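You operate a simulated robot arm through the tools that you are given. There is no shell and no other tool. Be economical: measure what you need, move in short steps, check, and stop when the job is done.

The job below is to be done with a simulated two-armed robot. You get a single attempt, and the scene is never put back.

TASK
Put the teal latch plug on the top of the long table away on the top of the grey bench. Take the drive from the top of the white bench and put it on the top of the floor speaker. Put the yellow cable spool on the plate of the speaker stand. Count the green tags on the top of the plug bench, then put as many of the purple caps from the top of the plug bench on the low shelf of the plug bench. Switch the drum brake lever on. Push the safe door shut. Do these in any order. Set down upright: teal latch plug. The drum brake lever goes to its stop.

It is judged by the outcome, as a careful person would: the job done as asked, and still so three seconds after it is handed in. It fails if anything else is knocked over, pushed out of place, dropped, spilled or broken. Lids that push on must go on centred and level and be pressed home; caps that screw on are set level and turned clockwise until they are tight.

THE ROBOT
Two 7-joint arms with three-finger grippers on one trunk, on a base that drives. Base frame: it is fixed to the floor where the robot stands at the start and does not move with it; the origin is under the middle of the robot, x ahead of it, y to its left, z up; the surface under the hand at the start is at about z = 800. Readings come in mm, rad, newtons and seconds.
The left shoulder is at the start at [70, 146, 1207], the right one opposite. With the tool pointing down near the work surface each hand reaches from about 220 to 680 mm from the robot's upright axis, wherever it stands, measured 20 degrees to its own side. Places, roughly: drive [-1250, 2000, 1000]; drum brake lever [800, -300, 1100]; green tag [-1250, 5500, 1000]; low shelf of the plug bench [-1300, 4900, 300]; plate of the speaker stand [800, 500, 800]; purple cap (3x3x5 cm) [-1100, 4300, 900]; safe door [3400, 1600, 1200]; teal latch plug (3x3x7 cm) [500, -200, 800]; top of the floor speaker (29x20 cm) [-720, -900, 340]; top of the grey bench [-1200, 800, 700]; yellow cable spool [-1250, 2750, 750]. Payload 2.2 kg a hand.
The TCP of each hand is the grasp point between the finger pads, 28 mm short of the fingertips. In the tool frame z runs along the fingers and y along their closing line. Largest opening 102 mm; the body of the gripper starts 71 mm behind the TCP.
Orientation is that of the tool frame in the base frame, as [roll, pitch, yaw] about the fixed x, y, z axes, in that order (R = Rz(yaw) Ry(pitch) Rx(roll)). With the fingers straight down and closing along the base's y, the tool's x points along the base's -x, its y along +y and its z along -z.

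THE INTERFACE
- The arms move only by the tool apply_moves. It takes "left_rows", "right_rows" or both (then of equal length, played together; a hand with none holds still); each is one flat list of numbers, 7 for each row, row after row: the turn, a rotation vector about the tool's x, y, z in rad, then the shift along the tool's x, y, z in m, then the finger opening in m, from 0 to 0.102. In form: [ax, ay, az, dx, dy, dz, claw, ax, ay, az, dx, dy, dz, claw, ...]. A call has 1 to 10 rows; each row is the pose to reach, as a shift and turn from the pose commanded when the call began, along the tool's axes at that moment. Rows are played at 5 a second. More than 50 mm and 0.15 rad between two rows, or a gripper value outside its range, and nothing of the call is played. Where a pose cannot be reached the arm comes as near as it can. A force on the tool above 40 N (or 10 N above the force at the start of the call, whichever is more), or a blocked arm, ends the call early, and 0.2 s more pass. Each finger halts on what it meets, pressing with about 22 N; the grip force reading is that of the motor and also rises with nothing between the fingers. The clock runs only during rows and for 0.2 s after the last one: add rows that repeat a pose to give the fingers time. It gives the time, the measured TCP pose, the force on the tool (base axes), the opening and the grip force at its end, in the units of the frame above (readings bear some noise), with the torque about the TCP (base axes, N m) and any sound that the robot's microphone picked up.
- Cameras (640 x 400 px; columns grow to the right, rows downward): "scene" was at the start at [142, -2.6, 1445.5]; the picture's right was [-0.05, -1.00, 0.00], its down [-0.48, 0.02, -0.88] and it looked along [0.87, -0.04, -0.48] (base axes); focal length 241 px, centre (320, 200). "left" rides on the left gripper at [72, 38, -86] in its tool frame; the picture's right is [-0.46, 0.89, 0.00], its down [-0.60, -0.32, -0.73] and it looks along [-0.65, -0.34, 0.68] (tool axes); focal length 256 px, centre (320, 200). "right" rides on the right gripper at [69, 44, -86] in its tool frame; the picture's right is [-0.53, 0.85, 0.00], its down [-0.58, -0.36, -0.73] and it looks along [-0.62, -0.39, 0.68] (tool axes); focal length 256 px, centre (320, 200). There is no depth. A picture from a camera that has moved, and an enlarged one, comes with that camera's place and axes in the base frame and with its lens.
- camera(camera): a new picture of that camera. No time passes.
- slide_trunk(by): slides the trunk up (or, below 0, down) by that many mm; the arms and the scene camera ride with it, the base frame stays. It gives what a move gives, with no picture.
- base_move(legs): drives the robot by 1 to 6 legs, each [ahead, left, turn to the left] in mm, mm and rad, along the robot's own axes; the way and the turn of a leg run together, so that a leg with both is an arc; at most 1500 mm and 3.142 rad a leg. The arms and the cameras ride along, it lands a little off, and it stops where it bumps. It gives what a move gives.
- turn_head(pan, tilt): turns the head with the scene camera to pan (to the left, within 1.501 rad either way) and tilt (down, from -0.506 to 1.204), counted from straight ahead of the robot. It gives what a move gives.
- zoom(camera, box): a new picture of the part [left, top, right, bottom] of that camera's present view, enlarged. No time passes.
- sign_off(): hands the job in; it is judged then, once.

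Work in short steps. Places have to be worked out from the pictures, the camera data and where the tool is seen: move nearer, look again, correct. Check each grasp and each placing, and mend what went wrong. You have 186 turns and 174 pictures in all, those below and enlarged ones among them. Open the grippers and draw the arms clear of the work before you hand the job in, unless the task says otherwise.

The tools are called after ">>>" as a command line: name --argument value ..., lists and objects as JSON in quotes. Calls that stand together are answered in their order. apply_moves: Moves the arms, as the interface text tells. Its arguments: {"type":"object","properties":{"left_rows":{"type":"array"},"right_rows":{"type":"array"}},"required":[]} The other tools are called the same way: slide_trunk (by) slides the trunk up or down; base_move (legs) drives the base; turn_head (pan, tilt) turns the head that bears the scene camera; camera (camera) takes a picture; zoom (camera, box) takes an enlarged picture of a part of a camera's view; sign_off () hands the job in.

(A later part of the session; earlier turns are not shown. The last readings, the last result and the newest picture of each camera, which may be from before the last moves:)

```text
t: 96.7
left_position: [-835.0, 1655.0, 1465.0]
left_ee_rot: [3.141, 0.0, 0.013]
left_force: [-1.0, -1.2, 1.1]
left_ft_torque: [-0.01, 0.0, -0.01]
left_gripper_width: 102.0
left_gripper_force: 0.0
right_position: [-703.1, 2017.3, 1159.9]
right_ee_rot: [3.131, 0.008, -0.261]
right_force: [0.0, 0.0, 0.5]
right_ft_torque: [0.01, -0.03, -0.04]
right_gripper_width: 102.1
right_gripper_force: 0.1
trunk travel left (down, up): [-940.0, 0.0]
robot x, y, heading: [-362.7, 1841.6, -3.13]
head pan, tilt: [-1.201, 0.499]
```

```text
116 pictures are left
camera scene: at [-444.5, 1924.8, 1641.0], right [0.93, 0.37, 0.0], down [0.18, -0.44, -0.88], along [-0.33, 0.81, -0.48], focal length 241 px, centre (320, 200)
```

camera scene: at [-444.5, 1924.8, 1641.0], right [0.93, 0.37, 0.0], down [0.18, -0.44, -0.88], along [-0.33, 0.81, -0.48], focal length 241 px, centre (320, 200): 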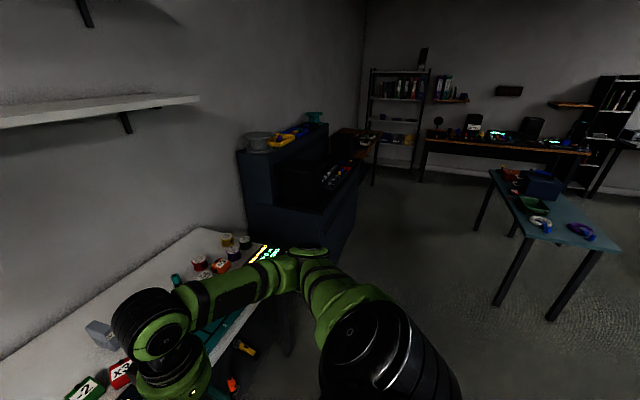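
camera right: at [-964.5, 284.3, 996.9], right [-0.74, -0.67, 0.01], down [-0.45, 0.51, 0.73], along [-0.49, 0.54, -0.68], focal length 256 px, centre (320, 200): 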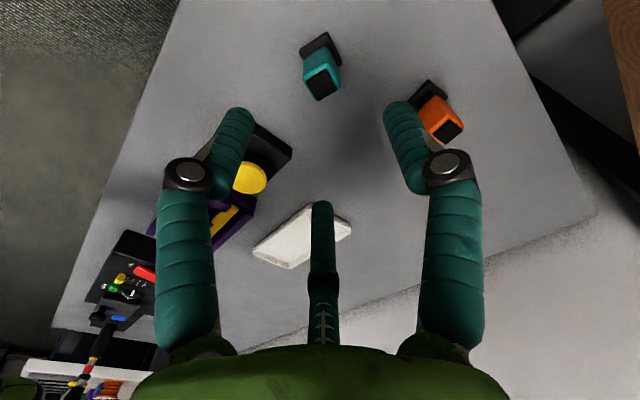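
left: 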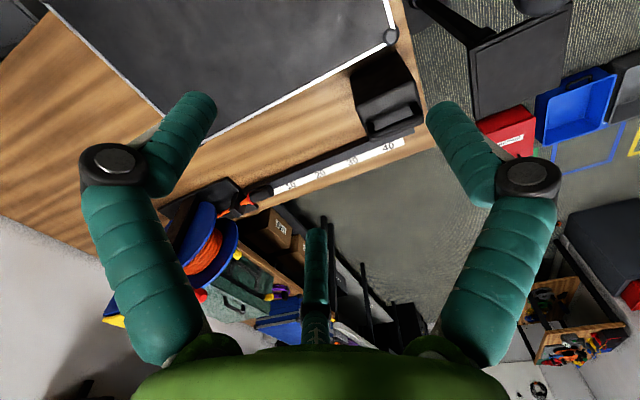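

A grey upright slab stands near the given drive location. Zoom in on it and on the darker bench beyond.

>>> turn_head --pan -0.2 --tilt 0.6

>>> apply_moves --right_rows '[0, 0, 0, 0.04, 0, 0, 0.102, 0, 0, 0, 0.08, 0.0, -0.02, 0.102, 0, 0, 0, 0.1, 0.0, -0.06, 0.102]'

>>> zoom --camera "scene" --box '[190, 200, 430, 340]'

>>> zoom --camera "scene" --box '[310, 210, 390, 270]'

```text
t: 98.0
left_position: [-834.7, 1654.9, 1466.3]
left_ee_rot: [-3.142, 0.0, 0.011]
left_force: [0.8, 0.1, -0.6]
left_ft_torque: [0.01, 0.01, -0.03]
left_gripper_width: 102.1
left_gripper_force: 0.0
right_position: [-703.7, 2017.3, 1159.8]
right_ee_rot: [3.133, 0.006, -0.261]
right_force: [0.3, -0.4, 0.1]
right_ft_torque: [-0.04, -0.01, 0.0]
right_gripper_width: 101.9
right_gripper_force: 0.1
trunk travel left (down, up): [-940.0, 0.0]
robot x, y, heading: [-357.6, 1838.0, -3.132]
head pan, tilt: [-0.201, 0.6]
```

```text
t: 98.8
left_position: [-835.8, 1654.9, 1464.6]
left_ee_rot: [-3.141, -0.002, 0.011]
left_force: [-0.1, -0.9, -0.3]
left_ft_torque: [0.04, -0.02, -0.03]
left_gripper_width: 101.9
left_gripper_force: 0.1
right_position: [-656.6, 1974.2, 1224.9]
right_ee_rot: [3.139, 0.004, -0.259]
right_force: [0.0, -0.1, 0.1]
right_ft_torque: [-0.01, 0.02, 0.0]
right_gripper_width: 101.9
right_gripper_force: 0.1
right hand out of reach, approached as far as the arm can: row 2, 3
trunk travel left (down, up): [-940.0, 0.0]
robot x, y, heading: [-359.3, 1838.8, -3.125]
head pan, tilt: [-0.201, 0.6]
```

```text
2.67 times, centred on (310, 270) of scene
camera zoom: at [-499.1, 1854.7, 1631.6], right [0.19, 0.98, 0.0], down [0.56, -0.1, -0.82], along [-0.81, 0.16, -0.57], focal length 644 px, centre (347, 13)
```

zoom: 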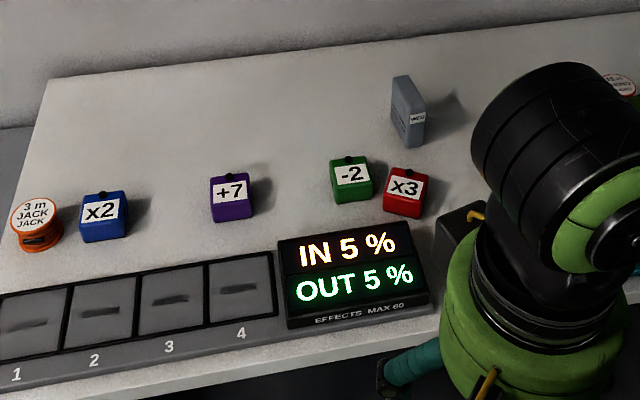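

```text
6.67 times, centred on (350, 240) of scene
camera zoom: at [-499.1, 1854.7, 1631.6], right [0.19, 0.98, 0.0], down [0.56, -0.1, -0.82], along [-0.81, 0.16, -0.57], focal length 1609 px, centre (120, -67)
```

zoom: 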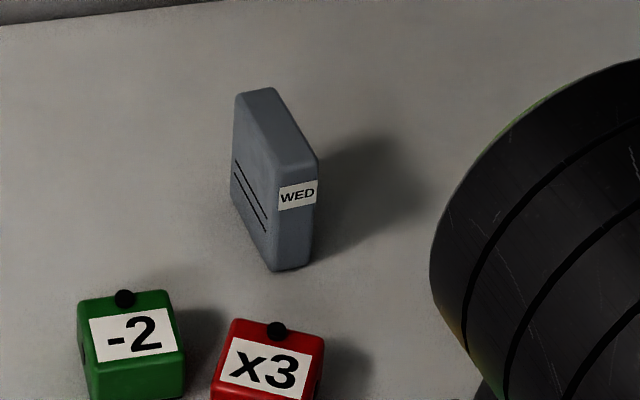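

That's the drive ("WED"). I'll do the far plug bench first with empty hands and pick up the drive and spool on the way back. Strafing on along +y.

>>> base_move --legs '[[0, -1200, 0], [0, -1100, 0]]'

>>> turn_head --pan -0.5 --tilt 0.5

>>> camera --camera "scene"

>>> turn_head --pan 0.6 --tilt 0.5

>>> camera --camera "scene"

```text
t: 110.0
left_position: [-819.2, 3958.9, 1465.3]
left_ee_rot: [-3.141, 0.0, -0.013]
left_force: [-0.4, 0.7, 0.5]
left_ft_torque: [0.02, -0.01, -0.03]
left_gripper_width: 102.0
left_gripper_force: 0.1
right_position: [-631.4, 4273.5, 1226.4]
right_ee_rot: [3.135, 0.006, -0.287]
right_force: [-0.1, 0.7, 0.7]
right_ft_torque: [0.01, 0.04, 0.03]
right_gripper_width: 101.9
right_gripper_force: 0.0
trunk travel left (down, up): [-940.0, 0.0]
robot x, y, heading: [-340.5, 4132.3, 3.126]
head pan, tilt: [-0.201, 0.6]
```

```text
t: 110.8
left_position: [-818.1, 3959.9, 1465.7]
left_ee_rot: [3.141, -0.002, -0.012]
left_force: [-0.8, -0.4, -0.3]
left_ft_torque: [0.0, 0.03, 0.03]
left_gripper_width: 102.2
left_gripper_force: 0.0
right_position: [-631.0, 4274.9, 1226.0]
right_ee_rot: [3.135, 0.004, -0.286]
right_force: [-0.7, 0.2, 0.7]
right_ft_torque: [0.03, 0.0, -0.02]
right_gripper_width: 101.9
right_gripper_force: 0.1
trunk travel left (down, up): [-940.0, 0.0]
robot x, y, heading: [-342.7, 4131.5, 3.129]
head pan, tilt: [-0.499, 0.499]
```

```text
113 pictures are left
camera scene: at [-468.7, 4178.5, 1640.9], right [0.49, 0.87, 0.0], down [0.42, -0.23, -0.88], along [-0.77, 0.43, -0.48], focal length 241 px, centre (320, 200)
```

scene: 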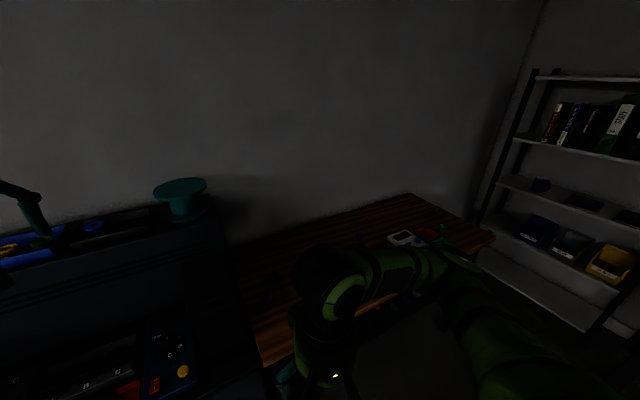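

```text
t: 112.2
left_position: [-818.4, 3959.3, 1466.6]
left_ee_rot: [3.141, 0.001, -0.011]
left_force: [-0.5, -0.1, -0.2]
left_ft_torque: [0.02, -0.03, -0.01]
left_gripper_width: 102.2
left_gripper_force: 0.1
right_position: [-631.3, 4274.3, 1225.4]
right_ee_rot: [3.134, 0.003, -0.285]
right_force: [-0.1, -0.3, -1.2]
right_ft_torque: [0.0, 0.0, 0.03]
right_gripper_width: 102.0
right_gripper_force: 0.1
trunk travel left (down, up): [-940.0, 0.0]
robot x, y, heading: [-337.1, 4131.0, 3.129]
head pan, tilt: [0.6, 0.499]
```

```text
112 pictures are left
camera scene: at [-465.3, 4083.4, 1641.0], right [-0.55, 0.83, 0.0], down [0.4, 0.26, -0.88], along [-0.73, -0.49, -0.48], focal length 241 px, centre (320, 200)
```

scene: 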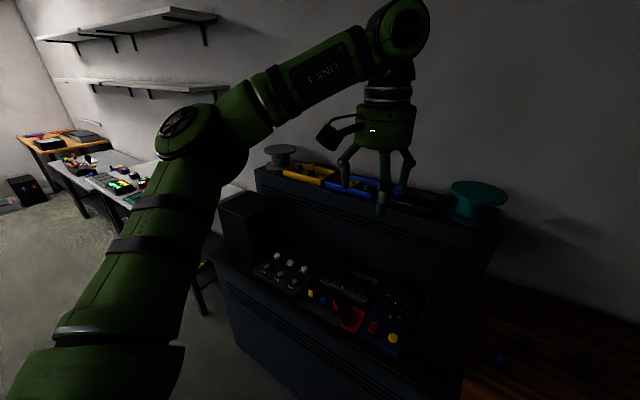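

It's dim here. Plug bench front edge ≈x=-905, y≈4230–5450. Move along to its middle and look from close.

>>> base_move --legs '[[0, -650, 0]]'

>>> turn_head --pan 0.0 --tilt 0.65

>>> camera --camera "scene"

>>> zoom --camera "scene" --box '[100, 180, 340, 330]'

>>> zoom --camera "scene" --box '[340, 180, 580, 330]'

```text
t: 115.7
left_position: [-810.6, 4587.8, 1464.7]
left_ee_rot: [-3.14, 0.0, -0.006]
left_force: [0.6, 0.2, 0.4]
left_ft_torque: [0.02, 0.0, 0.01]
left_gripper_width: 102.0
left_gripper_force: 0.1
right_position: [-626.1, 4905.3, 1225.8]
right_ee_rot: [3.137, 0.005, -0.276]
right_force: [-0.9, -0.6, 0.1]
right_ft_torque: [0.01, 0.02, 0.03]
right_gripper_width: 102.0
right_gripper_force: 0.1
trunk travel left (down, up): [-940.0, 0.0]
robot x, y, heading: [-332.9, 4762.9, 3.134]
head pan, tilt: [0.6, 0.499]
```

```text
t: 116.7
left_position: [-810.6, 4591.1, 1464.9]
left_ee_rot: [-3.141, 0.0, -0.006]
left_force: [0.0, 0.1, 0.1]
left_ft_torque: [-0.01, -0.01, -0.02]
left_gripper_width: 101.9
left_gripper_force: 0.0
right_position: [-625.2, 4908.7, 1225.9]
right_ee_rot: [3.134, 0.004, -0.278]
right_force: [0.0, -0.6, 0.2]
right_ft_torque: [-0.01, 0.01, -0.05]
right_gripper_width: 102.1
right_gripper_force: 0.1
trunk travel left (down, up): [-940.0, 0.0]
robot x, y, heading: [-332.8, 4765.4, 3.135]
head pan, tilt: [0.0, 0.649]
```

```text
111 pictures are left
camera scene: at [-469.4, 4768.7, 1627.6], right [0.01, 1.0, 0.0], down [0.6, 0.0, -0.8], along [-0.8, 0.0, -0.6], focal length 241 px, centre (320, 200)
```

scene: 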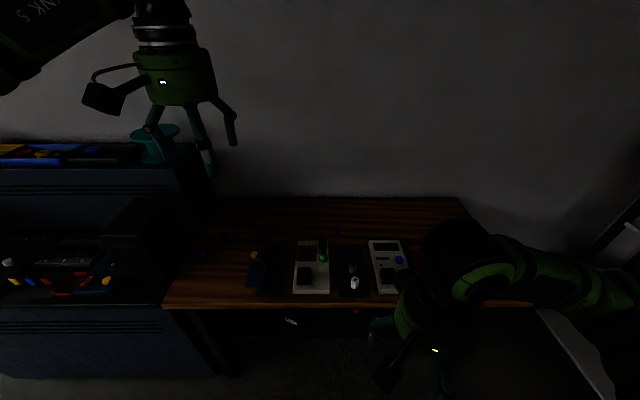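

```text
2.67 times, centred on (220, 255) of scene
camera zoom: at [-469.4, 4768.7, 1627.6], right [0.01, 1.0, 0.0], down [0.6, 0.0, -0.8], along [-0.8, 0.0, -0.6], focal length 644 px, centre (587, 53)
```

zoom: 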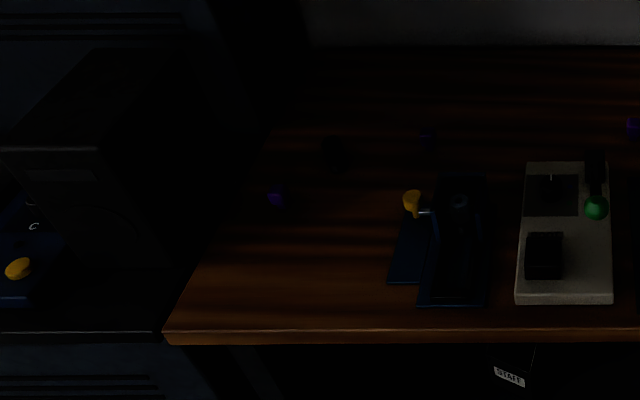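

```text
2.67 times, centred on (460, 255) of scene
camera zoom: at [-469.4, 4768.7, 1627.6], right [0.01, 1.0, 0.0], down [0.6, 0.0, -0.8], along [-0.8, 0.0, -0.6], focal length 644 px, centre (-53, 53)
```

zoom: 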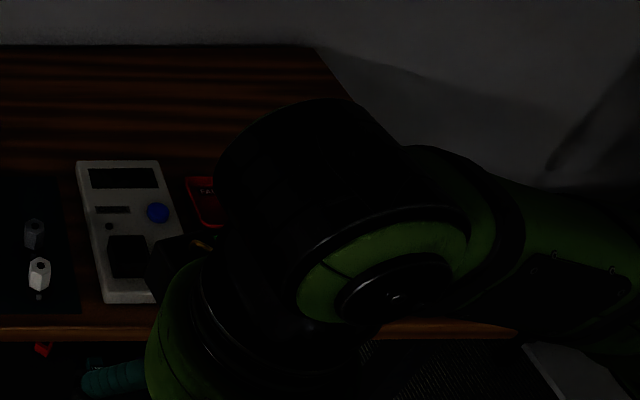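

Very dim; some purple caps are faintly visible at about [-1117,4304], [-1247,4504], [-1261,4845]. The right arm hides the far end, so I'll shift along and look there.

>>> base_move --legs '[[0, -350, 0]]'

>>> turn_head --pan 0.1 --tilt 0.65

>>> zoom --camera "scene" --box '[180, 150, 420, 320]'

>>> camera --camera "scene"

>>> turn_head --pan -0.8 --tilt 0.5

>>> camera --camera "scene"

```text
t: 119.0
left_position: [-807.2, 4937.1, 1464.3]
left_ee_rot: [-3.139, 0.001, -0.007]
left_force: [0.4, 0.2, -1.1]
left_ft_torque: [0.05, 0.03, -0.02]
left_gripper_width: 102.1
left_gripper_force: 0.1
right_position: [-621.8, 5253.1, 1226.2]
right_ee_rot: [3.138, 0.006, -0.281]
right_force: [-0.1, 0.5, -0.1]
right_ft_torque: [0.01, -0.04, -0.03]
right_gripper_width: 101.9
right_gripper_force: 0.0
trunk travel left (down, up): [-940.0, 0.0]
robot x, y, heading: [-328.8, 5112.5, 3.132]
head pan, tilt: [0.0, 0.649]
```

```text
t: 119.7
left_position: [-807.9, 4938.7, 1466.3]
left_ee_rot: [-3.14, 0.002, -0.007]
left_force: [0.4, -0.5, 0.4]
left_ft_torque: [0.0, -0.03, 0.01]
left_gripper_width: 102.0
left_gripper_force: 0.2
right_position: [-622.5, 5254.1, 1226.7]
right_ee_rot: [3.136, 0.003, -0.281]
right_force: [-0.1, -0.6, 0.9]
right_ft_torque: [0.0, 0.0, 0.02]
right_gripper_width: 102.1
right_gripper_force: 0.0
trunk travel left (down, up): [-940.0, 0.0]
robot x, y, heading: [-331.6, 5112.1, 3.125]
head pan, tilt: [0.099, 0.649]
```

```text
2.35 times, centred on (300, 235) of scene
camera zoom: at [-466.2, 5106.7, 1627.6], right [-0.09, 1.0, 0.0], down [0.6, 0.05, -0.8], along [-0.79, -0.07, -0.6], focal length 568 px, centre (367, 118)
```

zoom: 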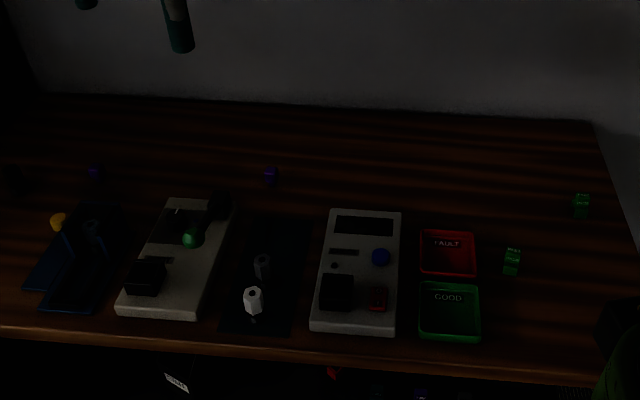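

```text
107 pictures are left
camera scene: at [-466.2, 5106.7, 1627.6], right [-0.09, 1.0, 0.0], down [0.6, 0.05, -0.8], along [-0.79, -0.07, -0.6], focal length 241 px, centre (320, 200)
```

scene: 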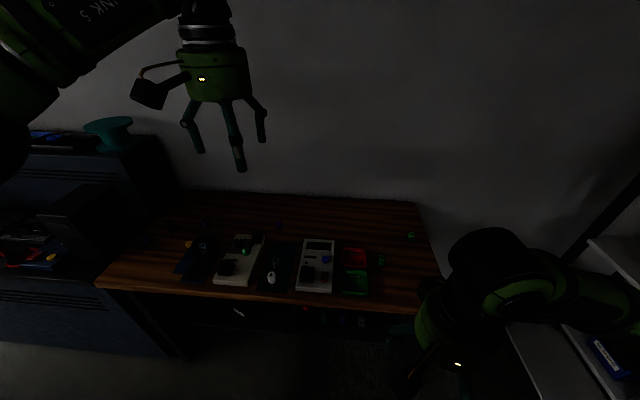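

```text
t: 120.9
left_position: [-808.1, 4940.6, 1464.4]
left_ee_rot: [-3.141, -0.001, -0.007]
left_force: [-0.5, 0.2, 0.3]
left_ft_torque: [0.02, -0.03, -0.01]
left_gripper_width: 102.0
left_gripper_force: 0.1
right_position: [-621.7, 5256.9, 1225.5]
right_ee_rot: [3.135, 0.004, -0.281]
right_force: [-0.1, -0.1, 0.2]
right_ft_torque: [0.0, 0.0, 0.03]
right_gripper_width: 102.0
right_gripper_force: 0.1
trunk travel left (down, up): [-940.0, 0.0]
robot x, y, heading: [-327.3, 5115.3, 3.129]
head pan, tilt: [-0.799, 0.499]
```

```text
106 pictures are left
camera scene: at [-442.6, 5181.5, 1641.0], right [0.72, 0.69, 0.0], down [0.33, -0.35, -0.88], along [-0.61, 0.63, -0.48], focal length 241 px, centre (320, 200)
```

scene: 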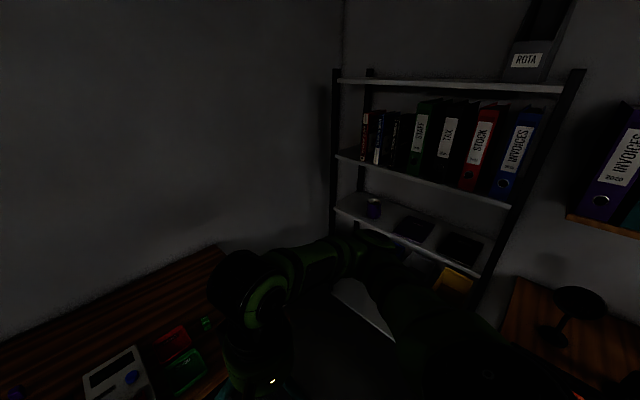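

Two green tags visible so far. I'll zoom on each part of the bench to make sure of tags and caps.

>>> turn_head --pan 0.1 --tilt 0.65

>>> zoom --camera "scene" --box '[330, 190, 450, 310]'

>>> zoom --camera "scene" --box '[240, 190, 350, 310]'

>>> zoom --camera "scene" --box '[100, 190, 240, 300]'

```text
t: 122.1
left_position: [-808.5, 4940.2, 1465.5]
left_ee_rot: [-3.14, 0.0, -0.007]
left_force: [0.3, 0.6, 0.0]
left_ft_torque: [-0.03, 0.01, -0.02]
left_gripper_width: 101.9
left_gripper_force: 0.1
right_position: [-622.0, 5255.1, 1225.5]
right_ee_rot: [3.136, 0.003, -0.281]
right_force: [-0.5, 0.4, 0.2]
right_ft_torque: [0.0, -0.01, -0.01]
right_gripper_width: 101.8
right_gripper_force: 0.0
trunk travel left (down, up): [-940.0, 0.0]
robot x, y, heading: [-332.7, 5116.2, 3.132]
head pan, tilt: [0.099, 0.649]
```

```text
3.33 times, centred on (390, 250) of scene
camera zoom: at [-466.1, 5108.4, 1627.6], right [-0.09, 1.0, 0.0], down [0.6, 0.05, -0.8], along [-0.79, -0.07, -0.6], focal length 805 px, centre (87, 33)
```

zoom: 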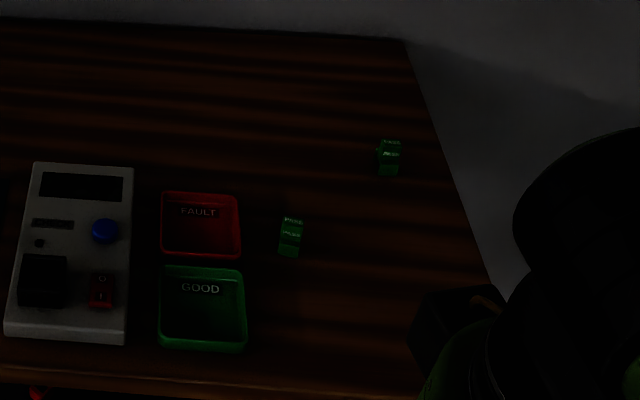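

```text
3.33 times, centred on (295, 250) of scene
camera zoom: at [-466.1, 5108.4, 1627.6], right [-0.09, 1.0, 0.0], down [0.6, 0.05, -0.8], along [-0.79, -0.07, -0.6], focal length 805 px, centre (403, 33)
```

zoom: 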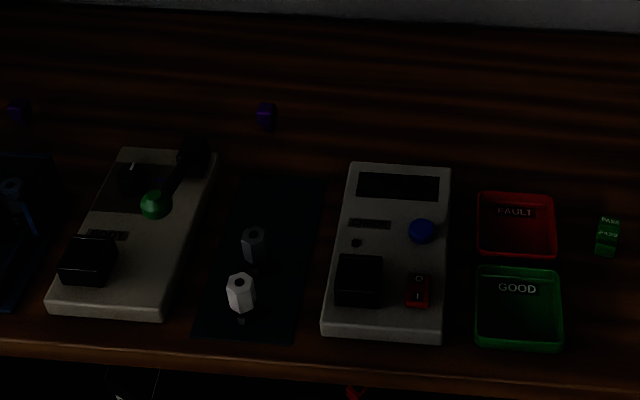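

```text
3.64 times, centred on (170, 245) of scene
camera zoom: at [-466.1, 5108.4, 1627.6], right [-0.09, 1.0, 0.0], down [0.6, 0.05, -0.8], along [-0.79, -0.07, -0.6], focal length 878 px, centre (866, 36)
```

zoom: 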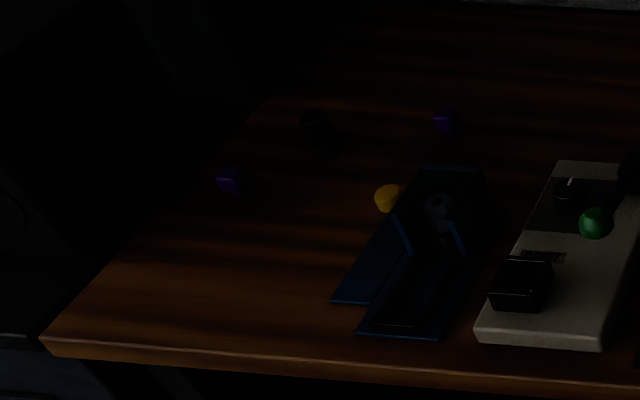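

Two PASS tags so far; the front-right corner is hidden behind the hand. The right wrist camera should see it.

>>> camera --camera "right"

>>> camera --camera "left"

```text
102 pictures are left
camera right: at [-567.4, 5195.8, 1311.8], right [-0.75, -0.66, 0.01], down [-0.45, 0.51, 0.73], along [-0.49, 0.54, -0.68], focal length 256 px, centre (320, 200)
```

right: 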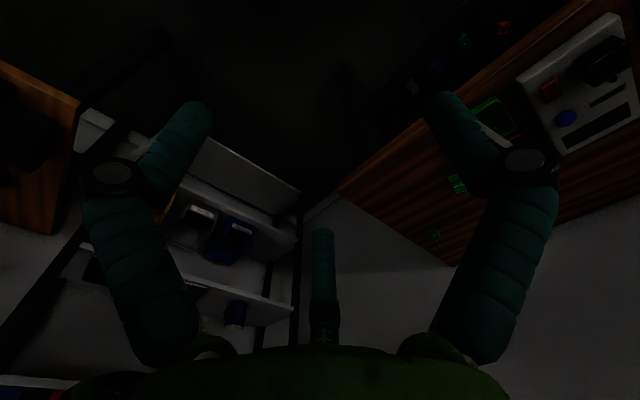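

```text
101 pictures are left
camera left: at [-735.8, 4900.9, 1551.3], right [-0.47, -0.88, 0.0], down [-0.6, 0.32, 0.73], along [-0.64, 0.34, -0.68], focal length 256 px, centre (320, 200)
```

left: 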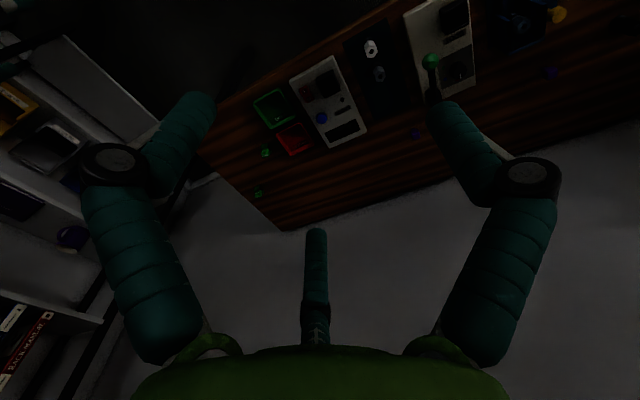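

>>> zoom --camera "right" --box '[330, 100, 500, 270]'

>>> zoom --camera "left" --box '[190, 60, 350, 240]'

```text
2.35 times, centred on (415, 185) of right
camera zoom: at [-567.4, 5195.8, 1311.8], right [-0.75, -0.66, 0.01], down [-0.45, 0.51, 0.73], along [-0.49, 0.54, -0.68], focal length 602 px, centre (96, 235)
```

zoom: 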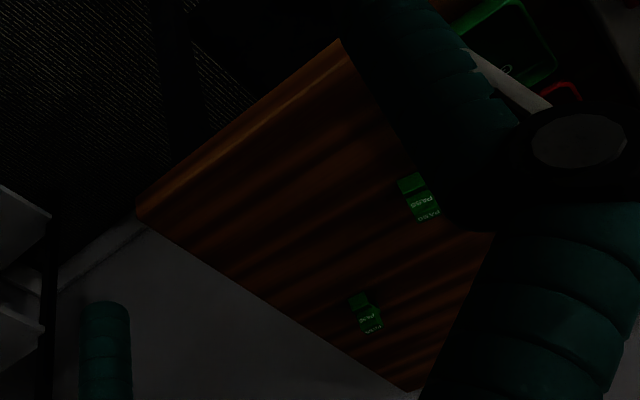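

```text
2.22 times, centred on (270, 150) of left
camera zoom: at [-735.8, 4900.9, 1551.3], right [-0.47, -0.88, 0.0], down [-0.6, 0.32, 0.73], along [-0.64, 0.34, -0.68], focal length 569 px, centre (431, 311)
```

zoom: 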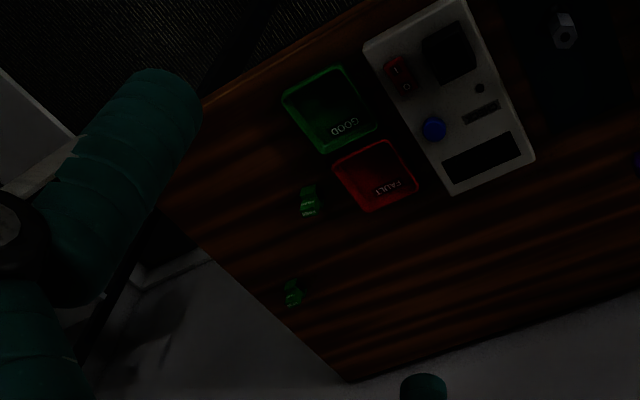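

Count: exactly two green PASS tags, so two purple caps go on the low shelf. Now back off and lower to inspect the low shelf.

>>> base_move --legs '[[-200, 250, 0]]'

>>> slide_trunk --by -650

>>> turn_head --pan 0.0 --tilt 0.4

>>> camera --camera "scene"

>>> zoom --camera "scene" --box '[100, 150, 400, 340]'

```text
t: 124.2
left_position: [-610.2, 4688.1, 1465.2]
left_ee_rot: [3.139, -0.002, -0.004]
left_force: [-1.1, 0.4, 0.8]
left_ft_torque: [-0.05, -0.03, -0.03]
left_gripper_width: 101.7
left_gripper_force: 0.0
right_position: [-425.4, 5005.2, 1224.6]
right_ee_rot: [3.134, 0.002, -0.276]
right_force: [0.1, 1.1, 0.0]
right_ft_torque: [-0.05, -0.01, 0.01]
right_gripper_width: 102.2
right_gripper_force: 0.0
trunk travel left (down, up): [-940.0, 0.0]
robot x, y, heading: [-130.2, 4860.8, 3.133]
head pan, tilt: [0.099, 0.649]
```

```text
refused: -650 is not a number from -400 to 400
```

```text
t: 125.0
left_position: [-609.5, 4685.7, 1465.9]
left_ee_rot: [3.14, 0.0, -0.003]
left_force: [0.4, -0.5, 1.2]
left_ft_torque: [-0.01, 0.01, 0.0]
left_gripper_width: 102.3
left_gripper_force: 0.0
right_position: [-423.9, 5002.0, 1225.4]
right_ee_rot: [3.133, 0.005, -0.278]
right_force: [-0.9, 0.9, 0.3]
right_ft_torque: [-0.01, 0.01, -0.01]
right_gripper_width: 102.3
right_gripper_force: 0.1
trunk travel left (down, up): [-940.0, 0.0]
robot x, y, heading: [-131.6, 4861.3, 3.131]
head pan, tilt: [0.0, 0.4]
```

```text
98 pictures are left
camera scene: at [-273.2, 4864.1, 1650.0], right [0.01, 1.0, 0.0], down [0.39, 0.0, -0.92], along [-0.92, 0.01, -0.39], focal length 241 px, centre (320, 200)
```

scene: 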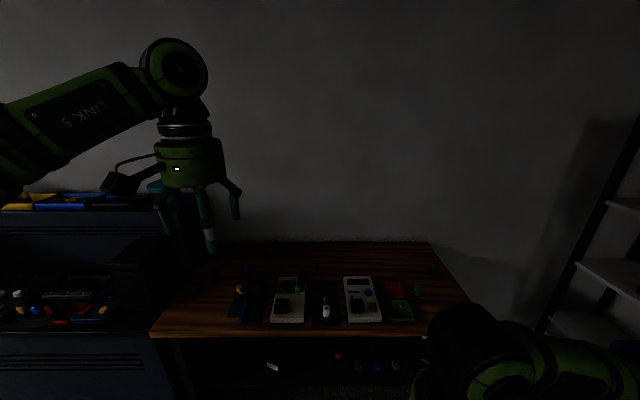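

```text
2.11 times, centred on (250, 245) of scene
camera zoom: at [-273.2, 4864.1, 1650.0], right [0.01, 1.0, 0.0], down [0.39, 0.0, -0.92], along [-0.92, 0.01, -0.39], focal length 508 px, centre (467, 105)
```

zoom: 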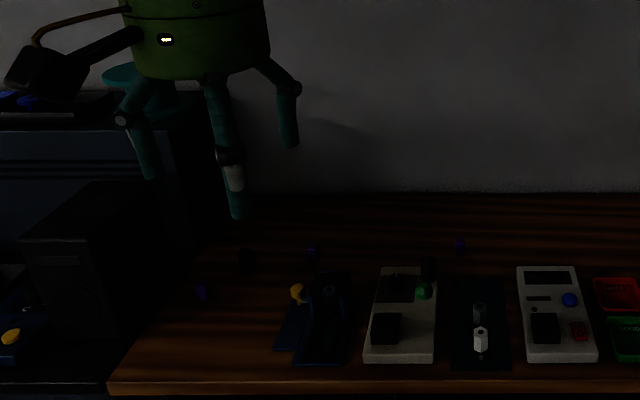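

Trunk slides are limited to 400; I'll lower in two steps and view the shelf.

>>> slide_trunk --by -400

>>> slide_trunk --by -250

>>> camera --camera "scene"

>>> zoom --camera "scene" --box '[180, 180, 440, 340]'

```text
t: 128.8
left_position: [-607.5, 4685.6, 1065.3]
left_ee_rot: [3.141, -0.001, -0.003]
left_force: [0.5, -0.4, 0.4]
left_ft_torque: [-0.03, -0.01, 0.02]
left_gripper_width: 101.9
left_gripper_force: 0.0
right_position: [-422.8, 5001.5, 825.8]
right_ee_rot: [3.134, 0.005, -0.278]
right_force: [0.1, 0.0, -0.5]
right_ft_torque: [0.01, 0.0, 0.01]
right_gripper_width: 102.3
right_gripper_force: 0.0
trunk travel left (down, up): [-540.0, 400.0]
robot x, y, heading: [-127.8, 4860.1, 3.132]
head pan, tilt: [0.0, 0.4]
```

```text
t: 131.4
left_position: [-607.4, 4686.5, 815.5]
left_ee_rot: [-3.141, 0.0, -0.004]
left_force: [1.1, -0.1, -0.9]
left_ft_torque: [0.02, -0.02, 0.0]
left_gripper_width: 101.8
left_gripper_force: 0.1
right_position: [-423.9, 5003.2, 574.6]
right_ee_rot: [3.136, 0.002, -0.277]
right_force: [0.0, -0.4, -0.2]
right_ft_torque: [0.0, -0.01, -0.01]
right_gripper_width: 102.2
right_gripper_force: 0.0
trunk travel left (down, up): [-290.0, 650.0]
robot x, y, heading: [-131.0, 4863.2, 3.133]
head pan, tilt: [0.0, 0.4]
```

```text
96 pictures are left
camera scene: at [-273.0, 4863.9, 1000.2], right [0.01, 1.0, 0.0], down [0.39, 0.0, -0.92], along [-0.92, 0.01, -0.39], focal length 241 px, centre (320, 200)
```

scene: 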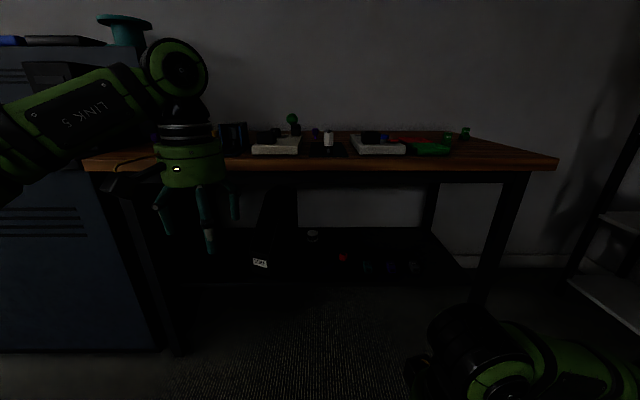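

```text
2.46 times, centred on (310, 260) of scene
camera zoom: at [-273.0, 4863.9, 1000.2], right [0.01, 1.0, 0.0], down [0.39, 0.0, -0.92], along [-0.92, 0.01, -0.39], focal length 594 px, centre (345, 52)
```

zoom: 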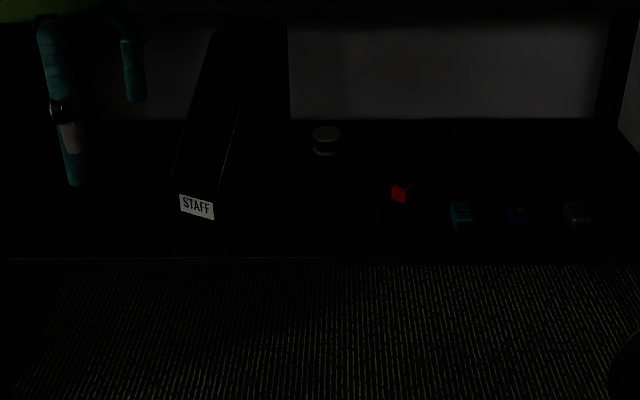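

Shelf: front edge x≈-1043, z≈300, free zone y≈4680–4930 between the STAFF binder and a red item; bench top z≈855. Now raise the trunk and drive up to the cap end of the bench.

>>> slide_trunk --by 400

>>> slide_trunk --by 130

>>> base_move --legs '[[0, 430, 0], [470, 0, 0]]'

>>> turn_head --pan 0.0 --tilt 0.9

>>> camera --camera "scene"

```text
t: 135.2
left_position: [-608.2, 4686.0, 1215.1]
left_ee_rot: [3.141, 0.0, -0.005]
left_force: [1.1, 0.4, 0.0]
left_ft_torque: [0.01, 0.0, -0.01]
left_gripper_width: 102.1
left_gripper_force: 0.1
right_position: [-424.0, 5002.2, 974.7]
right_ee_rot: [3.135, 0.005, -0.277]
right_force: [-0.5, 0.1, -1.2]
right_ft_torque: [0.01, -0.01, 0.02]
right_gripper_width: 102.1
right_gripper_force: 0.1
trunk travel left (down, up): [-690.0, 250.0]
robot x, y, heading: [-133.6, 4864.8, 3.136]
head pan, tilt: [0.0, 0.4]
```

```text
t: 136.8
left_position: [-608.5, 4685.7, 1346.5]
left_ee_rot: [3.141, 0.0, -0.004]
left_force: [-0.2, -0.4, 0.3]
left_ft_torque: [0.02, -0.04, -0.03]
left_gripper_width: 102.2
left_gripper_force: 0.1
right_position: [-423.8, 5003.1, 1105.6]
right_ee_rot: [3.135, 0.005, -0.277]
right_force: [0.0, 0.0, 0.1]
right_ft_torque: [0.0, -0.02, 0.05]
right_gripper_width: 101.9
right_gripper_force: 0.1
trunk travel left (down, up): [-820.0, 120.0]
robot x, y, heading: [-130.2, 4861.3, 3.136]
head pan, tilt: [0.0, 0.4]
```

```text
t: 141.8
left_position: [-1081.3, 4277.6, 1346.1]
left_ee_rot: [3.141, 0.002, -0.005]
left_force: [-0.1, -0.5, -1.0]
left_ft_torque: [0.02, 0.02, 0.01]
left_gripper_width: 102.1
left_gripper_force: 0.1
right_position: [-896.5, 4592.6, 1105.2]
right_ee_rot: [3.135, 0.006, -0.277]
right_force: [-0.6, 0.4, 0.3]
right_ft_torque: [0.02, 0.0, 0.03]
right_gripper_width: 102.1
right_gripper_force: 0.1
trunk travel left (down, up): [-820.0, 120.0]
robot x, y, heading: [-610.0, 4452.1, 3.133]
head pan, tilt: [0.0, 0.4]
```

```text
t: 142.7
left_position: [-1082.5, 4276.5, 1344.9]
left_ee_rot: [-3.141, -0.002, -0.005]
left_force: [0.3, 0.0, 0.7]
left_ft_torque: [0.01, 0.02, 0.02]
left_gripper_width: 101.9
left_gripper_force: 0.0
right_position: [-898.1, 4593.2, 1105.6]
right_ee_rot: [3.135, 0.004, -0.278]
right_force: [0.2, 0.0, 0.9]
right_ft_torque: [-0.03, 0.04, 0.0]
right_gripper_width: 102.0
right_gripper_force: 0.0
trunk travel left (down, up): [-820.0, 120.0]
robot x, y, heading: [-604.4, 4449.3, 3.131]
head pan, tilt: [0.0, 0.901]
```

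```text
94 pictures are left
camera scene: at [-730.5, 4453.9, 1487.1], right [0.01, 1.0, 0.0], down [0.78, -0.01, -0.62], along [-0.62, 0.0, -0.78], focal length 241 px, centre (320, 200)
```

scene: 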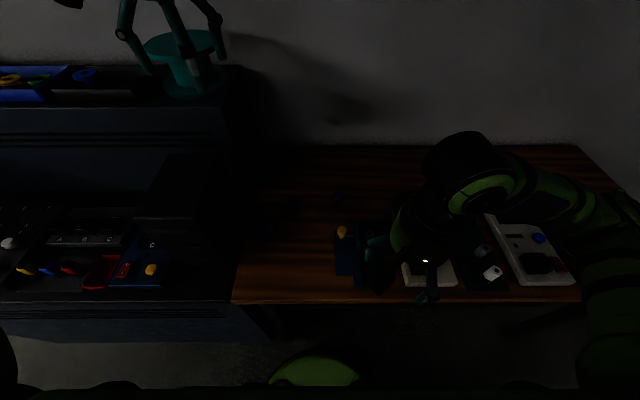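

>>> zoom --camera "scene" --box '[220, 150, 400, 300]'

>>> camera --camera "left"

>>> camera --camera "right"

```text
2.67 times, centred on (310, 225) of scene
camera zoom: at [-730.5, 4453.9, 1487.1], right [0.01, 1.0, 0.0], down [0.78, -0.01, -0.62], along [-0.62, 0.0, -0.78], focal length 644 px, centre (347, 133)
```

zoom: 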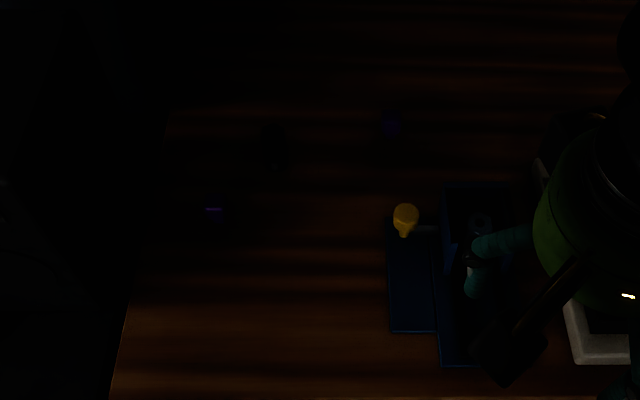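

```text
92 pictures are left
camera left: at [-1010.6, 4237.5, 1431.3], right [-0.47, -0.88, 0.0], down [-0.6, 0.32, 0.73], along [-0.65, 0.34, -0.68], focal length 256 px, centre (320, 200)
```

left: 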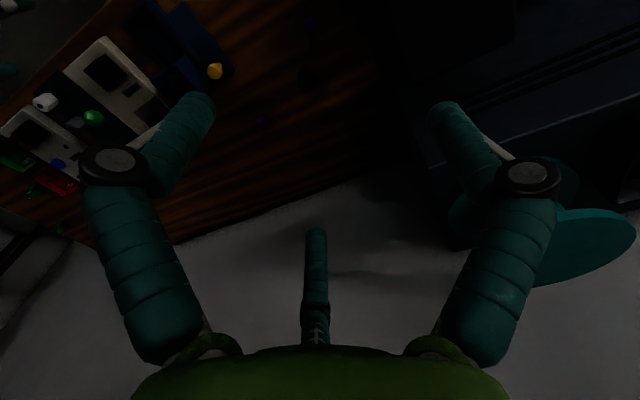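

```text
91 pictures are left
camera right: at [-842.8, 4532.7, 1191.7], right [-0.75, -0.67, 0.01], down [-0.45, 0.51, 0.73], along [-0.49, 0.54, -0.68], focal length 256 px, centre (320, 200)
```

right: 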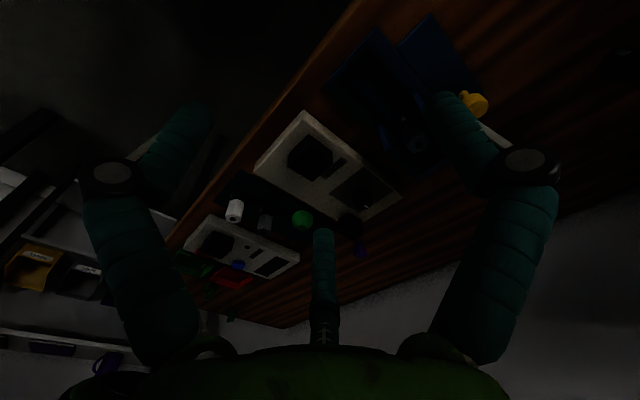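

Triangulated caps: [-1108,4306], [-1230,4507], [-1254,4847], centre z≈880. Bring the left hand down above the first cap for a close look.

>>> apply_moves --left_rows '[0, 0, 0, -0.006, -0.004, 0.045, 0.102, 0, 0, 0, -0.013, -0.008, 0.09, 0.102, 0, 0, 0, -0.019, -0.016, 0.135, 0.102, 0, 0, 0, -0.026, -0.029, 0.18, 0.08, 0, 0, 0, -0.026, -0.029, 0.225, 0.07, 0, 0, 0, -0.026, -0.029, 0.27, 0.07, 0, 0, 0, -0.026, -0.029, 0.27, 0.07]'

>>> camera --camera "left"

>>> zoom --camera "scene" --box '[150, 120, 350, 300]'

```text
t: 144.3
left_position: [-1109.6, 4306.9, 1074.7]
left_ee_rot: [-3.141, 0.0, -0.006]
left_force: [-0.5, -0.5, -0.3]
left_ft_torque: [0.02, -0.01, 0.0]
left_gripper_width: 69.8
left_gripper_force: 0.0
right_position: [-897.0, 4593.9, 1106.3]
right_ee_rot: [3.134, 0.003, -0.278]
right_force: [0.1, 0.3, -0.8]
right_ft_torque: [-0.03, 0.06, -0.03]
right_gripper_width: 101.9
right_gripper_force: 0.1
trunk travel left (down, up): [-820.0, 120.0]
robot x, y, heading: [-605.1, 4449.6, 3.138]
head pan, tilt: [0.0, 0.901]
```

```text
90 pictures are left
camera left: at [-1037.1, 4267.8, 1160.0], right [-0.47, -0.88, 0.0], down [-0.6, 0.32, 0.73], along [-0.65, 0.34, -0.68], focal length 256 px, centre (320, 200)
```

left: 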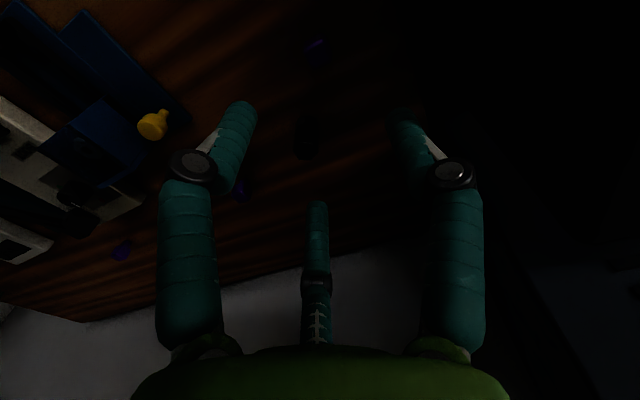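

```text
2.22 times, centred on (250, 210) of scene
camera zoom: at [-730.1, 4454.5, 1487.1], right [0.01, 1.0, 0.0], down [0.78, -0.01, -0.62], along [-0.62, 0.0, -0.78], focal length 536 px, centre (476, 178)
```

zoom: 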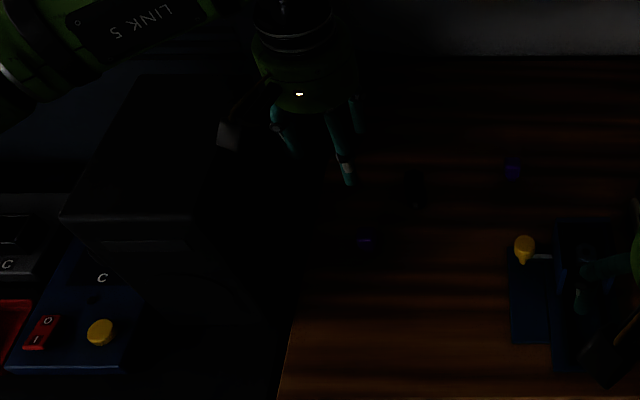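

>>> zoom --camera "left" --box '[270, 10, 360, 90]'

>>> zoom --camera "left" --box '[200, 100, 360, 210]'

```text
5.00 times, centred on (315, 50) of left
camera zoom: at [-1037.1, 4267.8, 1160.0], right [-0.47, -0.88, 0.0], down [-0.6, 0.32, 0.73], along [-0.65, 0.34, -0.68], focal length 1280 px, centre (345, 950)
```

zoom: 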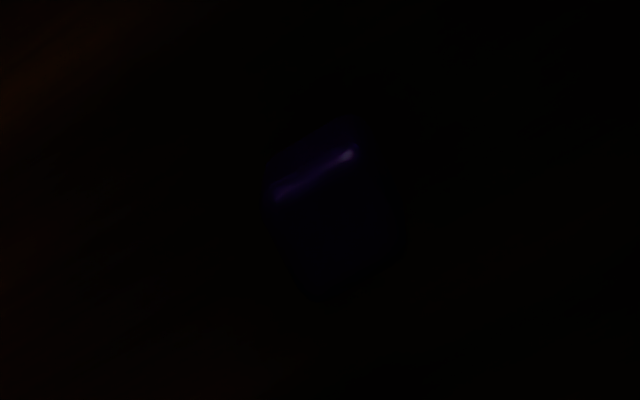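

```text
3.64 times, centred on (280, 155) of left
camera zoom: at [-1037.1, 4267.8, 1160.0], right [-0.47, -0.88, 0.0], down [-0.6, 0.32, 0.73], along [-0.65, 0.34, -0.68], focal length 931 px, centre (466, 364)
```

zoom: 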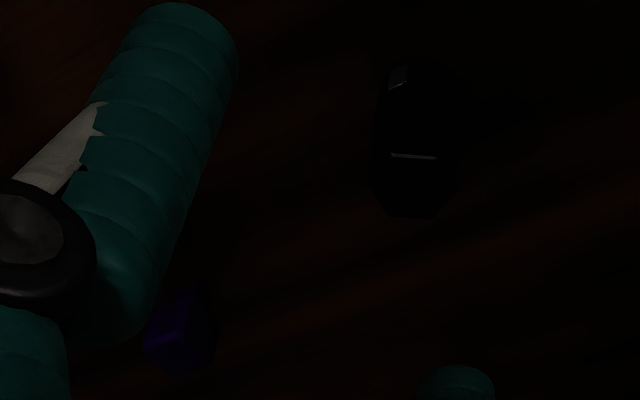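

Cap 1's top is axis-aligned at [-1108.5,4306], right under the hand. Descend to z≈893 and grasp.

>>> apply_moves --left_rows '[0, 0, 0, 0.001, 0, 0.045, 0.07, 0, 0, 0, 0.001, 0, 0.09, 0.07, 0, 0, 0, 0.001, 0, 0.135, 0.07, 0, 0, 0, 0.001, 0, 0.165, 0.07, 0, 0, 0, 0.001, 0, 0.181, 0.07, 0, 0, 0, 0.001, 0, 0.181, 0.07]'

>>> zoom --camera "left" --box '[220, 60, 420, 260]'

```text
t: 145.7
left_position: [-1108.4, 4305.1, 893.8]
left_ee_rot: [3.14, 0.0, -0.005]
left_force: [0.5, -0.8, -0.3]
left_ft_torque: [0.0, 0.02, 0.0]
left_gripper_width: 69.8
left_gripper_force: 0.0
right_position: [-898.0, 4592.1, 1105.6]
right_ee_rot: [3.135, 0.004, -0.276]
right_force: [0.3, 0.6, -0.3]
right_ft_torque: [0.02, 0.0, -0.04]
right_gripper_width: 102.1
right_gripper_force: 0.1
trunk travel left (down, up): [-820.0, 120.0]
robot x, y, heading: [-605.6, 4455.3, 3.134]
head pan, tilt: [0.0, 0.901]
```

```text
2.00 times, centred on (320, 160) of left
camera zoom: at [-1035.7, 4266.7, 979.1], right [-0.47, -0.88, 0.0], down [-0.6, 0.32, 0.73], along [-0.65, 0.34, -0.68], focal length 512 px, centre (320, 280)
```

zoom: 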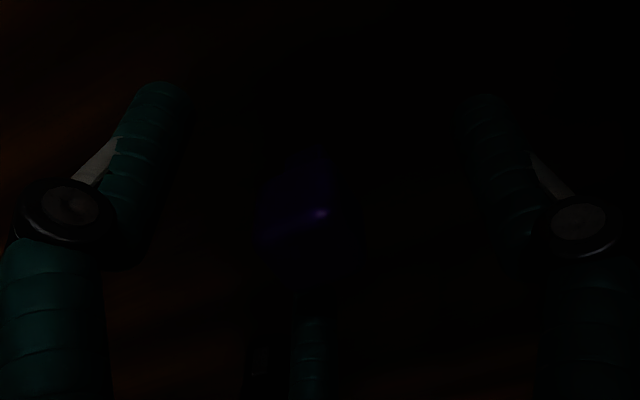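

The cap sits between the fingers. Close slowly and check the width.

>>> apply_moves --left_rows '[0, 0, 0, 0, 0, 0, 0.05, 0, 0, 0, 0, 0, 0, 0.03, 0, 0, 0, 0, 0, 0, 0.005, 0, 0, 0, 0, 0, 0, 0.005, 0, 0, 0, 0, 0, -0.05, 0.005, 0, 0, 0, 0, 0, -0.1, 0.005, 0, 0, 0, 0, 0, -0.15, 0.005]'

>>> zoom --camera "left" --box '[220, 60, 420, 260]'

>>> zoom --camera "right" --box '[420, 0, 640, 200]'

```text
t: 147.3
left_position: [-1108.6, 4304.3, 1046.0]
left_ee_rot: [-3.14, 0.001, -0.005]
left_force: [-0.1, 1.0, -0.5]
left_ft_torque: [-0.01, 0.0, 0.01]
left_gripper_width: 27.6
left_gripper_force: 17.3
right_position: [-897.9, 4593.5, 1106.8]
right_ee_rot: [3.136, 0.006, -0.278]
right_force: [-0.4, 0.1, 0.3]
right_ft_torque: [0.0, 0.01, -0.01]
right_gripper_width: 102.1
right_gripper_force: 0.1
trunk travel left (down, up): [-820.0, 120.0]
robot x, y, heading: [-605.5, 4449.1, 3.135]
head pan, tilt: [0.0, 0.901]
```

```text
2.00 times, centred on (320, 160) of left
camera zoom: at [-1035.5, 4265.6, 1131.6], right [-0.47, -0.88, 0.0], down [-0.6, 0.32, 0.73], along [-0.65, 0.34, -0.68], focal length 512 px, centre (320, 280)
```

zoom: 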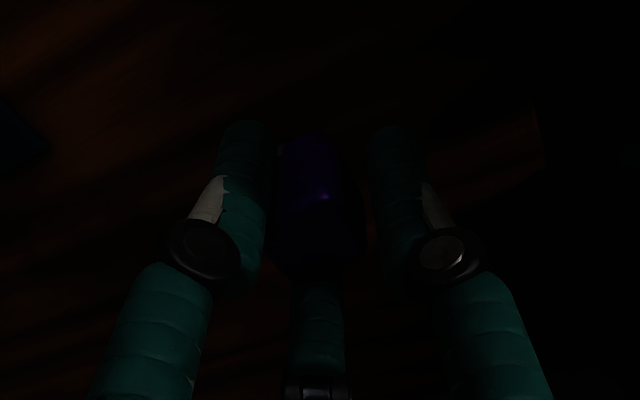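

```text
2.00 times, centred on (530, 100) of right
camera zoom: at [-842.2, 4533.1, 1191.7], right [-0.75, -0.67, 0.01], down [-0.45, 0.51, 0.73], along [-0.49, 0.54, -0.68], focal length 512 px, centre (-100, 400)
```

zoom: 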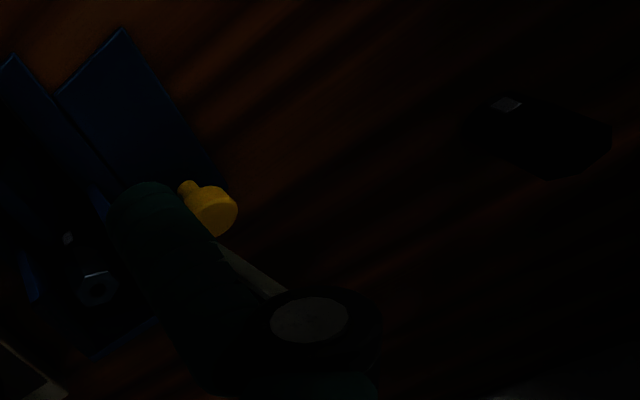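

Cap 1 held. Now move the right hand over cap 2 at [-1230,4507], straightening its yaw.

>>> apply_moves --right_rows '[0, 0, -0.05, -0.037, 0.0217, 0.0, 0.09, 0, 0, -0.1, -0.074, 0.0434, 0.0, 0.07, 0, 0, -0.15, -0.111, 0.065, 0.0, 0.07, 0, 0, -0.2, -0.148, 0.087, 0.0, 0.07, 0, 0, -0.25, -0.185, 0.1086, 0.0, 0.07, 0, 0, -0.278, -0.222, 0.13, 0.02, 0.07, 0, 0, -0.278, -0.259, 0.152, 0.04, 0.07, 0, 0, -0.278, -0.2958, 0.1737, 0.05, 0.07, 0, 0, -0.278, -0.2958, 0.1737, 0.05, 0.07]'

>>> camera --camera "right"

>>> zoom --camera "scene" --box '[250, 120, 450, 300]'

```text
t: 149.3
left_position: [-1108.7, 4304.5, 1044.8]
left_ee_rot: [-3.14, 0.002, -0.006]
left_force: [0.4, 0.6, -0.1]
left_ft_torque: [-0.04, -0.02, 0.01]
left_gripper_width: 27.6
left_gripper_force: 16.7
right_position: [-1227.8, 4503.6, 1059.8]
right_ee_rot: [3.134, 0.008, 0.001]
right_force: [-0.1, 0.4, 1.5]
right_ft_torque: [-0.01, 0.01, 0.01]
right_gripper_width: 69.9
right_gripper_force: 0.0
trunk travel left (down, up): [-820.0, 120.0]
robot x, y, heading: [-603.5, 4447.3, 3.133]
head pan, tilt: [0.0, 0.901]
```

```text
83 pictures are left
camera right: at [-1158.6, 4462.1, 1144.4], right [-0.53, -0.85, 0.01], down [-0.57, 0.37, 0.73], along [-0.62, 0.39, -0.68], focal length 256 px, centre (320, 200)
```

right: 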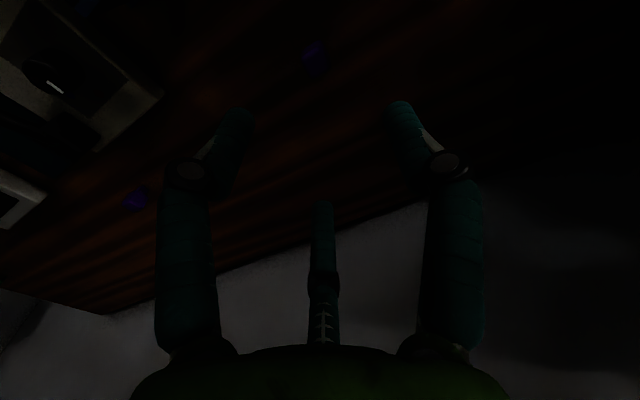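

```text
2.22 times, centred on (350, 210) of scene
camera zoom: at [-729.8, 4455.5, 1487.1], right [0.01, 1.0, 0.0], down [0.78, -0.01, -0.62], along [-0.62, 0.0, -0.78], focal length 536 px, centre (253, 178)
```

zoom: 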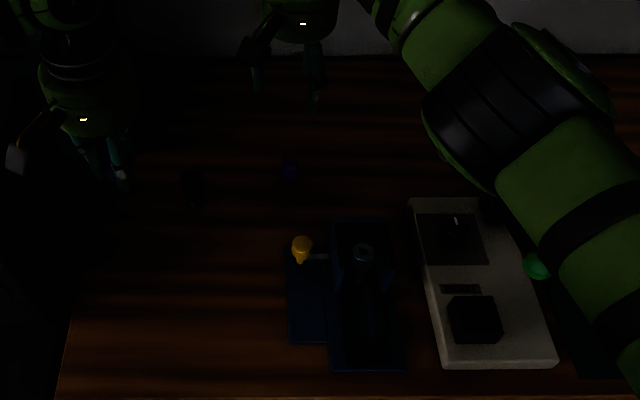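

Reached. Zoom on cap 2 to refine.

>>> zoom --camera "right" --box '[265, 15, 365, 95]'

```text
5.00 times, centred on (315, 55) of right
camera zoom: at [-1158.6, 4462.1, 1144.4], right [-0.53, -0.85, 0.01], down [-0.57, 0.37, 0.73], along [-0.62, 0.39, -0.68], focal length 1280 px, centre (345, 925)
```

zoom: 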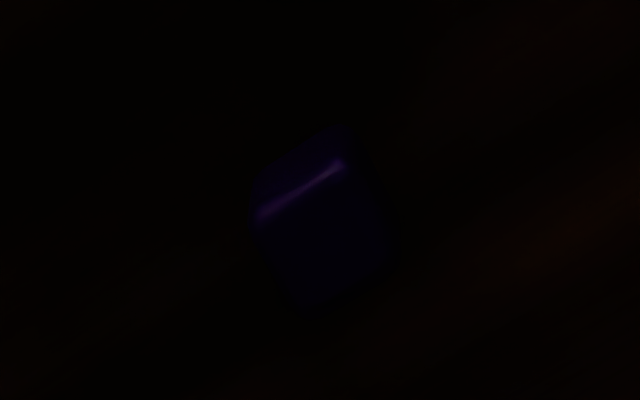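

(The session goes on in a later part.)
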